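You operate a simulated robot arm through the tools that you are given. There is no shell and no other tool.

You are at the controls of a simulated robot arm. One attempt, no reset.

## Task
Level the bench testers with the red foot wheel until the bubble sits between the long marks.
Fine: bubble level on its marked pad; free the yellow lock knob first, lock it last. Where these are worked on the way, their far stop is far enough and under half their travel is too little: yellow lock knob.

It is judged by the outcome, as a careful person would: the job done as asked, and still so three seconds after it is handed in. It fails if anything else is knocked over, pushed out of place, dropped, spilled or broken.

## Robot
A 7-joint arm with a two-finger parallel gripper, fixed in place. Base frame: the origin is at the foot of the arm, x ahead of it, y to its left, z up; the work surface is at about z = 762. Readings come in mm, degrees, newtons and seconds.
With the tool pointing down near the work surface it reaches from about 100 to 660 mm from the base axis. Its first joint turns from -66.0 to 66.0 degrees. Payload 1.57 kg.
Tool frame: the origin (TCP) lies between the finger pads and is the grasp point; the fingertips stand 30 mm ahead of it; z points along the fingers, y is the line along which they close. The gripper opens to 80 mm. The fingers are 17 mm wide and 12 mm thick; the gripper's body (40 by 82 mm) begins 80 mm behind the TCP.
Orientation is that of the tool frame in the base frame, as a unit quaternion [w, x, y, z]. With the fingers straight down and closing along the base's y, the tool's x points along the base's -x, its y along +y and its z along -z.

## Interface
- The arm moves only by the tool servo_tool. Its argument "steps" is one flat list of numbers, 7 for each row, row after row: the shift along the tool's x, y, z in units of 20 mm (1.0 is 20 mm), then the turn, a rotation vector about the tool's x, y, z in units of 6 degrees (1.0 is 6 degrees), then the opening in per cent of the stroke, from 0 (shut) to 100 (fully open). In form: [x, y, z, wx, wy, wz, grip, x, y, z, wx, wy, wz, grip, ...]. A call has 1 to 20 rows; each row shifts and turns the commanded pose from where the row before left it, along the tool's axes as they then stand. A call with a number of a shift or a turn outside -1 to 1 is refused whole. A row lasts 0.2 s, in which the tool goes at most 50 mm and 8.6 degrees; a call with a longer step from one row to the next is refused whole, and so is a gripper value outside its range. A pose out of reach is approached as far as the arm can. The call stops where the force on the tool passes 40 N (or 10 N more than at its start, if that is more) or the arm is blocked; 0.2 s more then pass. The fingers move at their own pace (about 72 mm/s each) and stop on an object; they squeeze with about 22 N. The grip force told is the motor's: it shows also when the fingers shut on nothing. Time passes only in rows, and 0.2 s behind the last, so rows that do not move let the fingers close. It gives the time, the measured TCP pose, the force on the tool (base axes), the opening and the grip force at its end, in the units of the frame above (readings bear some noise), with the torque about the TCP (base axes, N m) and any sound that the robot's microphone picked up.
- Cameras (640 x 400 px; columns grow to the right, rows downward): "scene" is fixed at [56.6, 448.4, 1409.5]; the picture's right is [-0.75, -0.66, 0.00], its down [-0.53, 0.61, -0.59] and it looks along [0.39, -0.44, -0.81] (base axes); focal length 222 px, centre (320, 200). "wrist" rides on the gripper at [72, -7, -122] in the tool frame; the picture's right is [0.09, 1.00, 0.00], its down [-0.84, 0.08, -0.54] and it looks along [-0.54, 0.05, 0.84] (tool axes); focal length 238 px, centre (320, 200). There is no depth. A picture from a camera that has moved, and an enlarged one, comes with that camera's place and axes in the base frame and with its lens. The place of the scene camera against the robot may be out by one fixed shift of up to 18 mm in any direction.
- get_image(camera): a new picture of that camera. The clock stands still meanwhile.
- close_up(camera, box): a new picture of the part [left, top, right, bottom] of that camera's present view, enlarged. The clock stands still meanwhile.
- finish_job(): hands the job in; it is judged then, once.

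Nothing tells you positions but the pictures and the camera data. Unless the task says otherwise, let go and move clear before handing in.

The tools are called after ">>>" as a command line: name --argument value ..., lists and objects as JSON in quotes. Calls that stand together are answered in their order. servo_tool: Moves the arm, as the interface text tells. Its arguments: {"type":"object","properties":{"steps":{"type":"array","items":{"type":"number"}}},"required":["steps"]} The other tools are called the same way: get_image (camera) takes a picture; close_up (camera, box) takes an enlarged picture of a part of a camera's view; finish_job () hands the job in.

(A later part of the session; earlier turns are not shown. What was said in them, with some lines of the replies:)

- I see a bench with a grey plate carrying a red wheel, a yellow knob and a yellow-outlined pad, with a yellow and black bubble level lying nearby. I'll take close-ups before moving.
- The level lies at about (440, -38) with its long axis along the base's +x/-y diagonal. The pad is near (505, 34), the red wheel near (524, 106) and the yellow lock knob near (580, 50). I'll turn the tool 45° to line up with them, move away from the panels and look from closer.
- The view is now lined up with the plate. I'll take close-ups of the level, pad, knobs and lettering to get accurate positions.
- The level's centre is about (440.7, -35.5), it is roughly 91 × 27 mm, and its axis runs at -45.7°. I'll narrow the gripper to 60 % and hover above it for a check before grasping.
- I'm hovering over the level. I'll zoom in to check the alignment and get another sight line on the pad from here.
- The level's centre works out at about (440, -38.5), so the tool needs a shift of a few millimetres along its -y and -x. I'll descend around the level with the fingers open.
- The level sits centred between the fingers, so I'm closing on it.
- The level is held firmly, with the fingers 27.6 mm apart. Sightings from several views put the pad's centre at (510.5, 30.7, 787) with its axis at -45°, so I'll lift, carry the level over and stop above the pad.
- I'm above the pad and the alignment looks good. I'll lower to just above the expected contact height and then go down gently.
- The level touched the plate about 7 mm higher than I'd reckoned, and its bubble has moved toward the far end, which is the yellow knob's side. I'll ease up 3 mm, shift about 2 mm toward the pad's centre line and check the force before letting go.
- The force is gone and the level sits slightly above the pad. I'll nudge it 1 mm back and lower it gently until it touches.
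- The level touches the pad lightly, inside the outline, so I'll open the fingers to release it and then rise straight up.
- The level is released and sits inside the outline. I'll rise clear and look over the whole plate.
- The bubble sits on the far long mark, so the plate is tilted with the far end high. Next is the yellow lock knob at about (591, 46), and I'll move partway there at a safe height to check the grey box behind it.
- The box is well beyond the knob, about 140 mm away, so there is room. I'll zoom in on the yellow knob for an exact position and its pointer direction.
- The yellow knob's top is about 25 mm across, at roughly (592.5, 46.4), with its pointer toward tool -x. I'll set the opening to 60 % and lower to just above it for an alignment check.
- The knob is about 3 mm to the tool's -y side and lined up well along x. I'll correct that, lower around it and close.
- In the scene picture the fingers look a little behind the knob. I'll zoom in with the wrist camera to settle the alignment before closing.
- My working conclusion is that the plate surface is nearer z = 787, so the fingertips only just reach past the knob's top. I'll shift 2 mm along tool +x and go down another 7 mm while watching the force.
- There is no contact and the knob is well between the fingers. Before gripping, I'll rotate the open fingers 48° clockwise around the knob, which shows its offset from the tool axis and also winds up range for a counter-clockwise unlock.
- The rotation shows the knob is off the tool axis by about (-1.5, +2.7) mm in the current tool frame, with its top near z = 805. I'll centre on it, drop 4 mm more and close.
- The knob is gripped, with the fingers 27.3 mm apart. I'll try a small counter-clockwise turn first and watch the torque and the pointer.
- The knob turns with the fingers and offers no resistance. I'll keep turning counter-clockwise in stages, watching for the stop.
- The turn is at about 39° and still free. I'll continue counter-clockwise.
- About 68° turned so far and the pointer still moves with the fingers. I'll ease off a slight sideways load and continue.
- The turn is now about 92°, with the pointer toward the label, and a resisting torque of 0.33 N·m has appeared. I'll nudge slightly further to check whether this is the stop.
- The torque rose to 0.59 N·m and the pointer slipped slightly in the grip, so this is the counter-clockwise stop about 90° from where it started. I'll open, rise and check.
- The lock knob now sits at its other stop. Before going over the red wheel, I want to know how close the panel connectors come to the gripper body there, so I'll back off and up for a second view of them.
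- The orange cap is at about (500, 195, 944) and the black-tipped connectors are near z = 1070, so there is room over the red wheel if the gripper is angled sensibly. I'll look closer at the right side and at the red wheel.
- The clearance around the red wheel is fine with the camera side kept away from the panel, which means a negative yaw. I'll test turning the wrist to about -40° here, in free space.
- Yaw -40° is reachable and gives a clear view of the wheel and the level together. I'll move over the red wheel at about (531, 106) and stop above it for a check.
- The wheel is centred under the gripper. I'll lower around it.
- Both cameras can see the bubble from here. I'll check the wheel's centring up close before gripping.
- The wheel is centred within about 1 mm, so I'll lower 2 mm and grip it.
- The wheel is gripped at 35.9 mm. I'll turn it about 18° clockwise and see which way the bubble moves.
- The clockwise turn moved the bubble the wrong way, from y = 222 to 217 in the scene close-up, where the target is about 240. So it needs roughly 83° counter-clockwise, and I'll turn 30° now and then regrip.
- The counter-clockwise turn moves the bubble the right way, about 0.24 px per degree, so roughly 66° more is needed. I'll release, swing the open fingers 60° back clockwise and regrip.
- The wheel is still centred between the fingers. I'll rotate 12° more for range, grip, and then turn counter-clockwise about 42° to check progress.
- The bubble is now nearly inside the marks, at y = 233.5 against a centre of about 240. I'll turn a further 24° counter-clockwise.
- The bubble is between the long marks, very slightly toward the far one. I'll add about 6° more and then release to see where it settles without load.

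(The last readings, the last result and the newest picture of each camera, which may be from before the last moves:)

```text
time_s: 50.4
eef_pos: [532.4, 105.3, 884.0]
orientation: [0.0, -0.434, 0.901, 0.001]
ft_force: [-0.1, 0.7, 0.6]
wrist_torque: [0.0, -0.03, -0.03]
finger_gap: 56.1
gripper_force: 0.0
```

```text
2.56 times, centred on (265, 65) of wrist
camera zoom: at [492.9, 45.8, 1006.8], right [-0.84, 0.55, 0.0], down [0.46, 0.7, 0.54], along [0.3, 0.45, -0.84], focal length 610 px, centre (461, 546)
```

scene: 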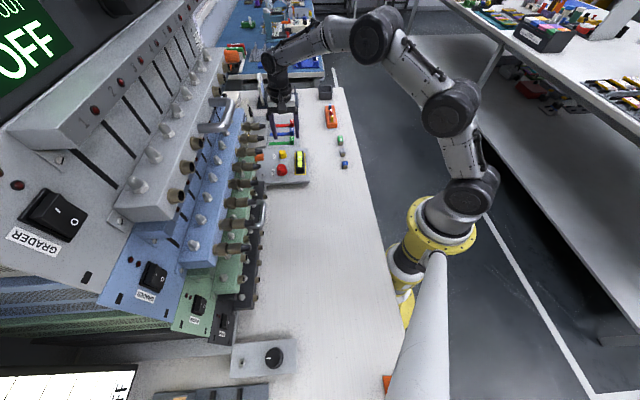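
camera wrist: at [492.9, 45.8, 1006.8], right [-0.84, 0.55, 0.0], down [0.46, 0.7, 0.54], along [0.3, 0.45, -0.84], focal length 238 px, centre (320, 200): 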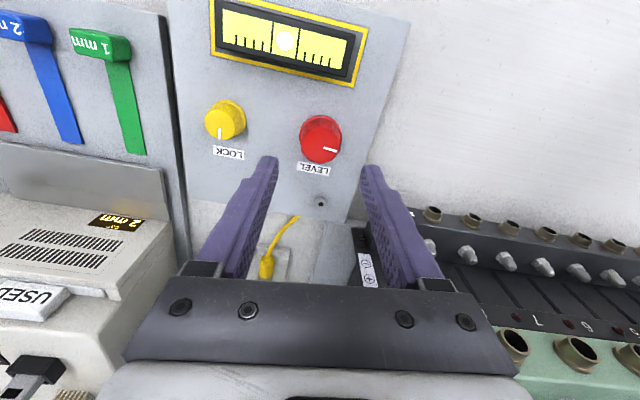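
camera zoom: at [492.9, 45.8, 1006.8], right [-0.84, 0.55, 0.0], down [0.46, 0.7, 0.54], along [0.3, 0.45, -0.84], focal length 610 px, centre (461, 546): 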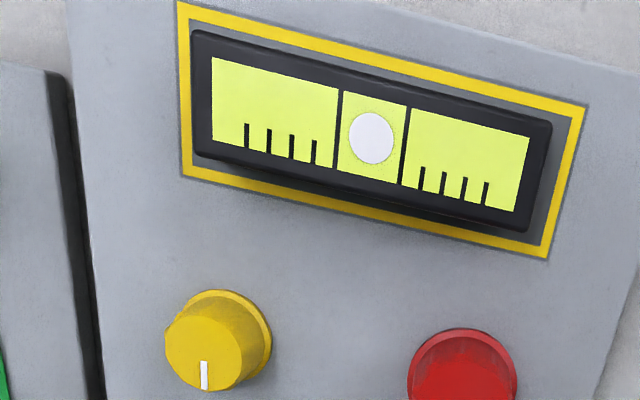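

With the load off, the bubble sits centred between the long marks. Next I'll move back to the yellow knob at about (592, 45) to lock it.

>>> servo_tool --steps '[0.098, -0.844, 0, 0, 0, 0, 65, 0.098, -0.844, 0, 0, 0, 0.2, 62, 0.098, -0.844, 0, 0, 0, 0.2, 60, 0.098, -0.844, 0, 0, 0, 0.2, 60, 0.098, -0.844, 0.2, 0, 0, 0.2, 60, 0, 0, 0.6, 0, 0, 0.2, 60, 0, 0, 0.6, 0, 0, 0, 60, 0, 0, 0, 0, 0, 0, 60]'

>>> get_image --camera "wrist"

>>> close_up --camera "wrist" --box '[250, 90, 390, 200]'

>>> close_up --camera "scene" --box '[255, 130, 325, 185]'

```text
time_s: 52.2
eef_pos: [589.4, 43.6, 854.9]
orientation: [0.0, -0.387, 0.922, 0.0]
ft_force: [-0.3, -0.9, 0.0]
wrist_torque: [-0.01, -0.01, 0.04]
finger_gap: 48.0
gripper_force: 0.1
```

```text
taken
camera wrist: at [544.4, -11.6, 978.1], right [-0.77, 0.63, 0.0], down [0.53, 0.65, 0.54], along [0.34, 0.42, -0.84], focal length 238 px, centre (320, 200)
```

wrist: 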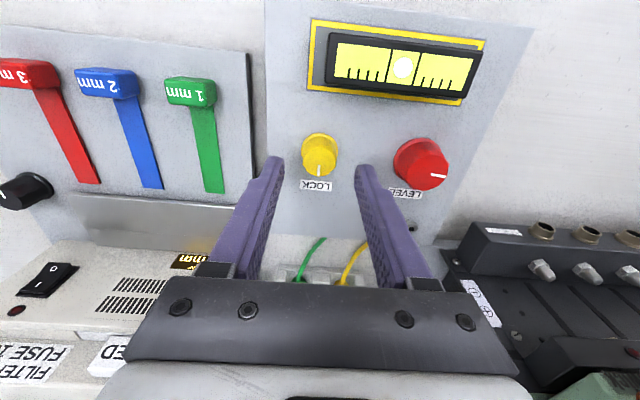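

```text
3.64 times, centred on (320, 145) of wrist
camera zoom: at [544.4, -11.6, 978.1], right [-0.77, 0.63, 0.0], down [0.53, 0.65, 0.54], along [0.34, 0.42, -0.84], focal length 867 px, centre (320, 400)
```

zoom: 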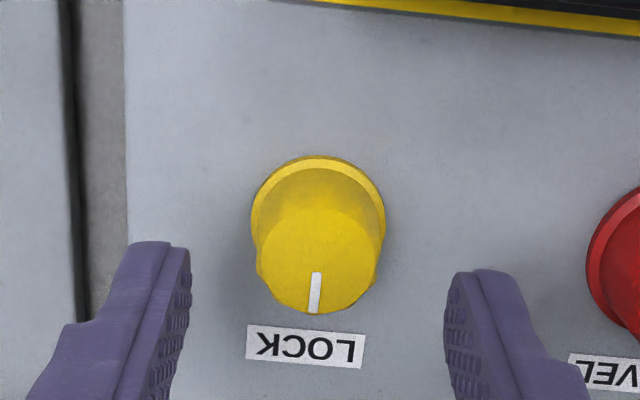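

```text
7.27 times, centred on (290, 158) of scene
camera zoom: at [56.6, 448.4, 1409.5], right [-0.75, -0.66, 0.0], down [-0.53, 0.61, -0.59], along [0.39, -0.44, -0.81], focal length 1616 px, centre (538, 509)
```

zoom: 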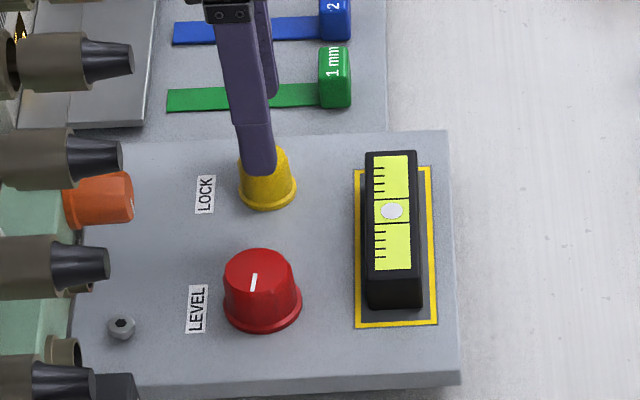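

The knob is about (-2.5, -1.2) mm off the tool axis, and the bubble is still centred. I'll correct, lower around the knob and grip it.

>>> servo_tool --steps '[-0.125, -0.06, 0.5, 0, 0, 0, 60, 0, 0, 0.5, 0, 0, 0, 60, 0, 0, 0.35, 0, 0, 0, 60, 0, 0, 0.3, 0, 0, 0, 60, 0, 0, 0, 0, 0, 0, 60, 0, 0, 0, 0, 0, 0, 45, 0, 0, 0, 0, 0, 0, 20, 0, 0, 0, 0, 0, 0, 0, 0, 0, 0, 0, 0, 0, 0]'

>>> close_up --camera "wrist" --box '[250, 110, 390, 220]'

>>> close_up --camera "scene" --box '[255, 130, 325, 185]'

```text
time_s: 54.2
eef_pos: [590.7, 44.7, 823.3]
orientation: [-0.001, -0.386, 0.922, 0.001]
ft_force: [-8.3, 6.6, 2.9]
wrist_torque: [-0.07, 0.08, -0.02]
finger_gap: 27.4
gripper_force: 37.7
```

```text
3.64 times, centred on (320, 165) of wrist
camera zoom: at [546.8, -9.8, 945.5], right [-0.78, 0.63, 0.0], down [0.53, 0.65, 0.54], along [0.34, 0.42, -0.84], focal length 867 px, centre (320, 327)
```

zoom: 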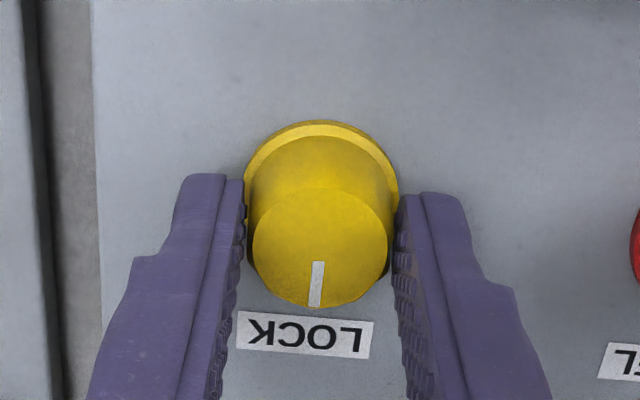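

```text
7.27 times, centred on (290, 158) of scene
camera zoom: at [56.3, 448.6, 1409.4], right [-0.75, -0.66, 0.0], down [-0.53, 0.61, -0.59], along [0.39, -0.44, -0.81], focal length 1616 px, centre (538, 509)
```

zoom: 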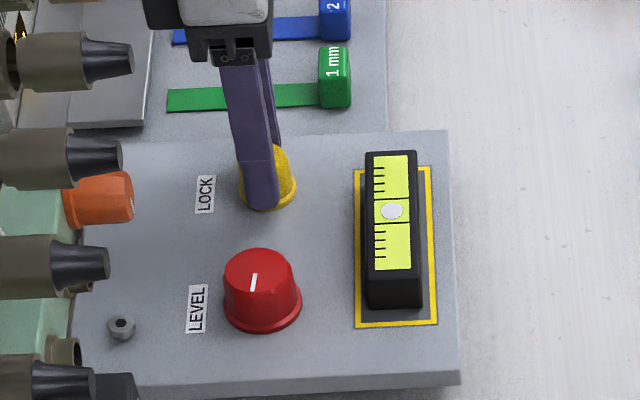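

The grip is good, with about 10 N of sideways load along tool +y. I'll relieve that with a 1.4 mm shift and start turning clockwise toward lock.

>>> servo_tool --steps '[0, 0.07, 0, 0, 0, 0, 0, 0, 0, 0, 0, 0, 0.6, 0, 0, 0, 0, 0, 0, 1, 0, 0, 0, 0, 0, 0, 1, 0, 0, 0, 0, 0, 0, 1, 0, 0, 0, 0, 0, 0, 1, 0, 0, 0, 0, 0, 0, 0, 0]'

>>> close_up --camera "wrist" --box '[250, 110, 390, 220]'

>>> close_up --camera "scene" --box '[255, 130, 325, 185]'

```text
time_s: 55.8
eef_pos: [591.6, 45.0, 822.9]
orientation: [0.0, -0.155, 0.988, 0.0]
ft_force: [2.6, 0.1, -6.3]
wrist_torque: [0.55, -0.67, 0.04]
finger_gap: 27.6
gripper_force: 37.6
```

```text
3.64 times, centred on (320, 165) of wrist
camera zoom: at [525.8, 17.9, 945.4], right [-0.39, 0.92, 0.0], down [0.77, 0.33, 0.54], along [0.5, 0.21, -0.84], focal length 867 px, centre (320, 327)
```

zoom: 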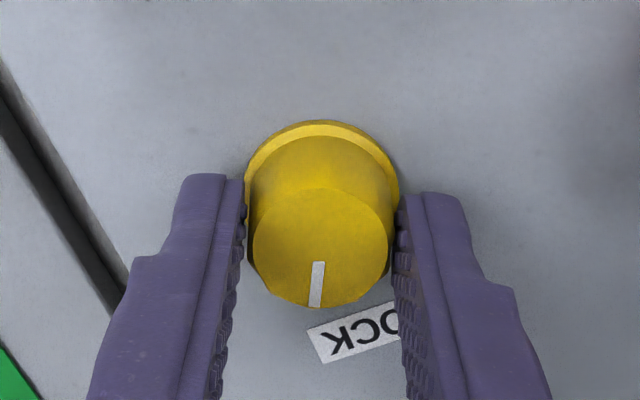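

```text
7.27 times, centred on (290, 158) of scene
camera zoom: at [56.7, 448.4, 1409.5], right [-0.75, -0.66, 0.0], down [-0.53, 0.61, -0.59], along [0.38, -0.44, -0.81], focal length 1616 px, centre (538, 509)
```

zoom: 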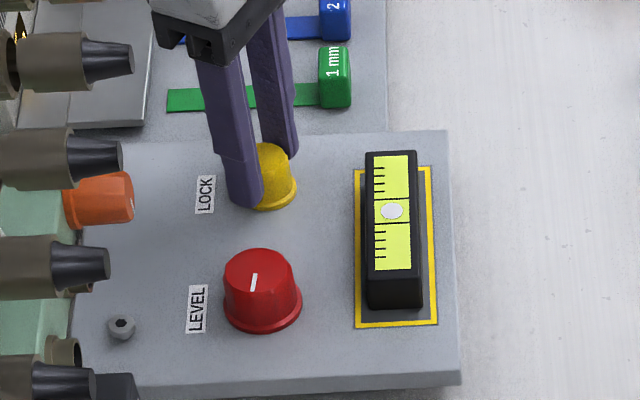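

About 28° turned so far and the bubble is unchanged. I'll continue clockwise.

>>> servo_tool --steps '[0, 0, 0, 0, 0, 1, 0, 0, 0, 0, 0, 0, 1, 0, 0, 0, 0, 0, 0, 1, 0, 0, 0, 0, 0, 0, 1, 0, 0, 0, 0, 0, 0, 1, 0, 0, 0, 0, 0, 0, 1, 0, 0, 0, 0, 0, 0, 1, 0, 0, 0, 0, 0, 0, 1, 0, 0, 0, 0, 0, 0, 0, 0]'

>>> close_up --camera "wrist" --box '[250, 110, 390, 220]'

>>> close_up --camera "scene" --box '[255, 130, 325, 185]'

```text
time_s: 57.8
eef_pos: [591.8, 44.7, 822.0]
orientation: [0.002, 0.261, 0.965, -0.001]
ft_force: [7.6, -4.4, -4.9]
wrist_torque: [0.03, 0.57, -0.01]
finger_gap: 27.6
gripper_force: 37.7
```

```text
3.64 times, centred on (320, 165) of wrist
camera zoom: at [526.6, 76.8, 945.4], right [0.42, 0.91, 0.0], down [0.76, -0.35, 0.54], along [0.49, -0.23, -0.84], focal length 867 px, centre (320, 327)
```

zoom: 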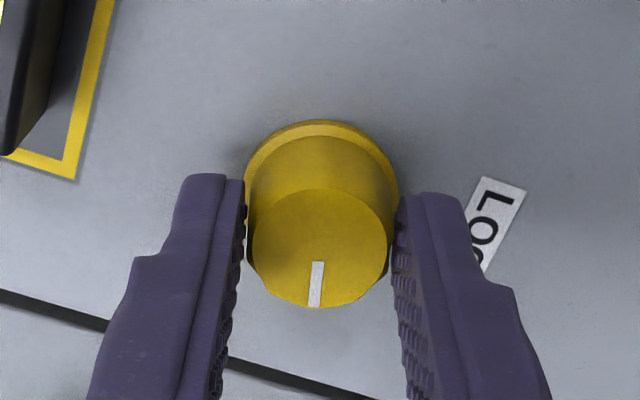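

```text
7.27 times, centred on (290, 158) of scene
camera zoom: at [56.8, 448.3, 1409.5], right [-0.75, -0.66, 0.0], down [-0.53, 0.61, -0.59], along [0.38, -0.44, -0.81], focal length 1616 px, centre (538, 509)
```

zoom: 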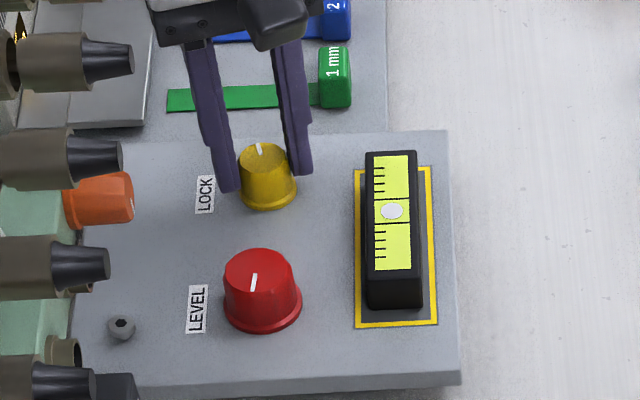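

The turn is at about 76°. I'll relieve the small side load and continue toward the clockwise stop, checking the torque.

>>> servo_tool --steps '[-0.058, 0, 0, 0, 0, 0.8, 0, 0, 0, 0, 0, 0, 0.8, 0, 0, 0, 0, 0, 0, 0.8, 0, 0, 0, 0, 0, 0, 0, 0]'

>>> close_up --camera "wrist" --box '[250, 110, 390, 220]'

```text
time_s: 58.8
eef_pos: [591.3, 45.0, 823.4]
orientation: [-0.001, 0.38, 0.925, 0.0]
ft_force: [-5.6, -0.9, 0.4]
wrist_torque: [-0.29, -0.44, 0.01]
finger_gap: 28.0
gripper_force: 37.8
```

```text
3.64 times, centred on (320, 165) of wrist
camera zoom: at [536.5, 91.9, 945.5], right [0.63, 0.77, 0.0], down [0.65, -0.53, 0.54], along [0.42, -0.34, -0.84], focal length 867 px, centre (320, 327)
```

zoom: 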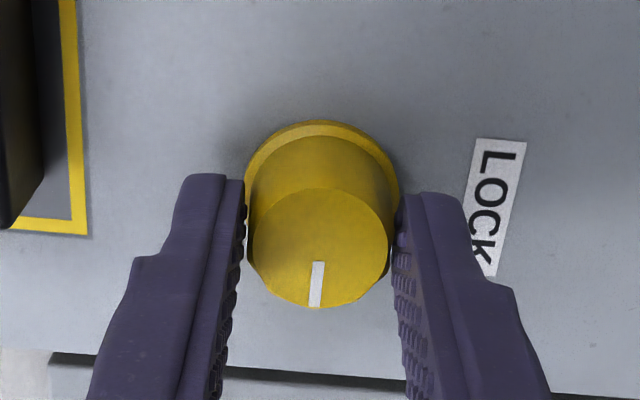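

The pointer is back at its starting direction with no resistance yet. I'll nudge a few degrees further to feel for the lock stop.

>>> servo_tool --steps '[0, 0, 0, 0, 0, 0.4, 0, 0, 0, 0, 0, 0, 0.4, 0, 0, 0, 0, 0, 0, 0, 0]'

>>> close_up --camera "wrist" --box '[250, 110, 390, 220]'

>>> close_up --camera "scene" --box '[255, 130, 325, 185]'

```text
time_s: 59.6
eef_pos: [592.0, 44.3, 823.2]
orientation: [0.0, 0.418, 0.908, 0.0]
ft_force: [-3.4, -4.7, 0.7]
wrist_torque: [0.16, 0.26, 0.24]
finger_gap: 27.9
gripper_force: 38.2
```

```text
3.64 times, centred on (320, 165) of wrist
camera zoom: at [541.0, 95.8, 945.4], right [0.7, 0.72, 0.0], down [0.6, -0.58, 0.54], along [0.39, -0.38, -0.84], focal length 867 px, centre (320, 327)
```

zoom: 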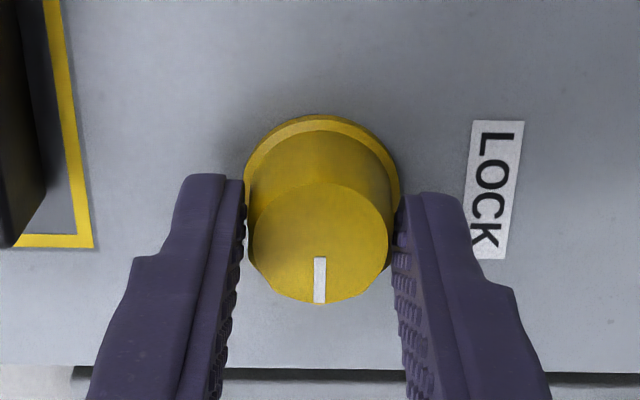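

```text
7.27 times, centred on (290, 158) of scene
camera zoom: at [56.5, 448.3, 1409.5], right [-0.75, -0.66, 0.0], down [-0.53, 0.61, -0.59], along [0.39, -0.44, -0.81], focal length 1616 px, centre (538, 509)
```

zoom: 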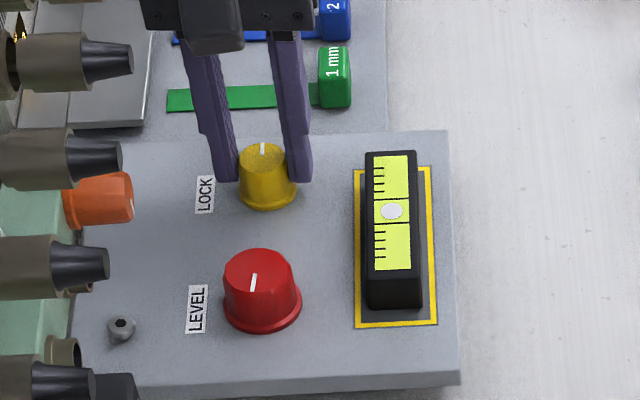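

A resisting torque of 0.24 N·m has appeared and the pointer slipped slightly in the fingers, so the knob is back at its locked stop. I'll release, rise straight up and check the result.

>>> servo_tool --steps '[0, 0, 0, 0, 0, 0, 40, 0, 0, 0, 0, 0, 0, 55, 0, 0, 0, 0, 0, 0, 60, 0, 0, -0.3, 0, 0, 0, 60, 0, 0, -0.8, 0, 0, 0, 60, 0, 0, -1, 0, 0, 0, 60, 0, 0, -1, 0, 0, 0, 60, 0, 0, -1, 0, 0, 0, 60, 0, 0, -1, 0, 0, 0, 60, 0, 0, 0, 0, 0, 0, 60]'

>>> get_image --camera "wrist"

>>> close_up --camera "wrist" --box '[190, 0, 390, 180]'

>>> close_up --camera "scene" --box '[255, 130, 325, 185]'

>>> close_up --camera "scene" --box '[285, 145, 315, 170]'

```text
time_s: 61.8
eef_pos: [591.1, 44.7, 926.7]
orientation: [0.0, 0.417, 0.909, 0.001]
ft_force: [-0.2, -0.4, -0.2]
wrist_torque: [0.02, 0.01, -0.02]
finger_gap: 48.0
gripper_force: 0.2
```

```text
taken
camera wrist: at [540.7, 96.2, 1048.3], right [0.69, 0.72, 0.0], down [0.6, -0.58, 0.54], along [0.39, -0.38, -0.84], focal length 238 px, centre (320, 200)
```

wrist: 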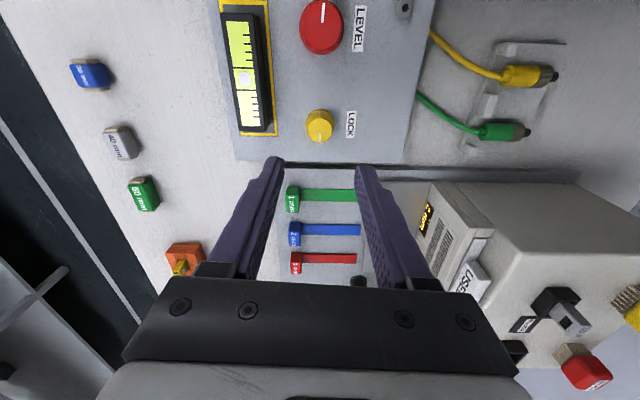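

```text
2.22 times, centred on (290, 90) of wrist
camera zoom: at [540.7, 96.2, 1048.3], right [0.69, 0.72, 0.0], down [0.6, -0.58, 0.54], along [0.39, -0.38, -0.84], focal length 530 px, centre (387, 444)
```

zoom: 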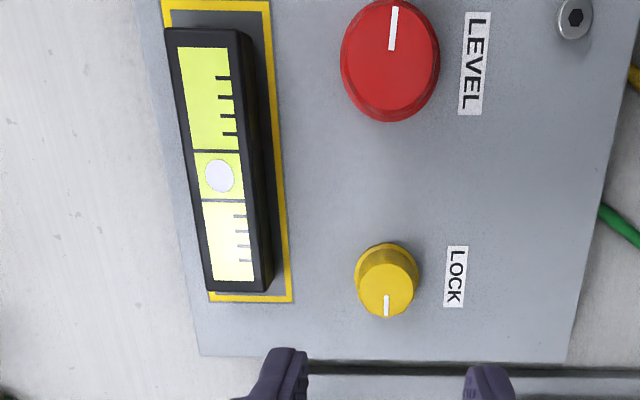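

```text
7.27 times, centred on (290, 158) of scene
camera zoom: at [56.5, 448.4, 1409.5], right [-0.75, -0.66, 0.0], down [-0.53, 0.61, -0.59], along [0.39, -0.44, -0.81], focal length 1616 px, centre (538, 509)
```

zoom: 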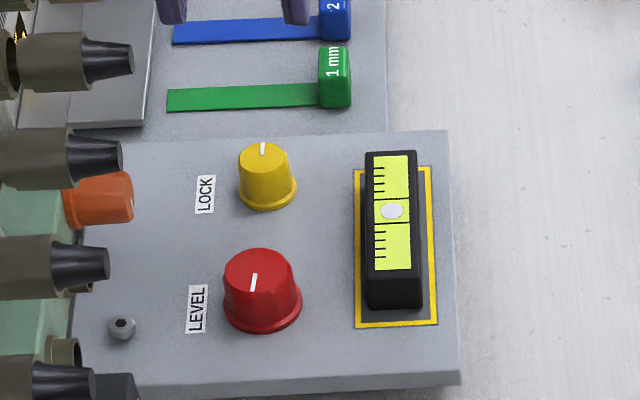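

```text
16.00 times, centred on (300, 158) of scene
camera zoom: at [56.5, 448.4, 1409.5], right [-0.75, -0.66, 0.0], down [-0.53, 0.61, -0.59], along [0.39, -0.44, -0.81], focal length 3555 px, centre (640, 880)
```

zoom: 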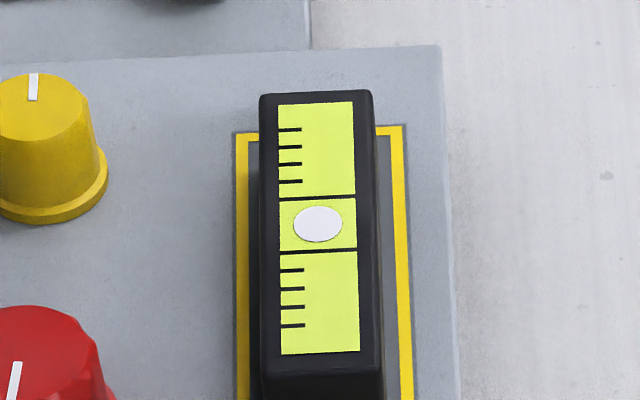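

The bubble sits centred between the long marks and the level is inside its marked pad. The yellow lock knob is back at its locked stop, nothing else has moved, and the gripper is open and well clear. I'm handing the job in.

>>> finish_job

```text
The job is handed in.
```

The bench plate is levelled and handed in. In the last close-ups the bubble sits centred between the two long marks, but no verdict has come back yet.

- **Bubble level:** I moved it onto the marked pad, and it sits inside the yellow outline.
- **Lock knob:** I turned it about 90° counter-clockwise to its stop to free it. After levelling I turned it back clockwise until it stopped at its starting position, so it is locked again.
- **Red wheel:** clockwise moved the bubble the wrong way. It took roughly 80° counter-clockwise from the starting position, with one regrip, to centre the bubble.

The bubble did not move when I released the wheel or when I locked the knob. Nothing else looked disturbed in the close-ups, and the gripper finished open and clear above the plate.
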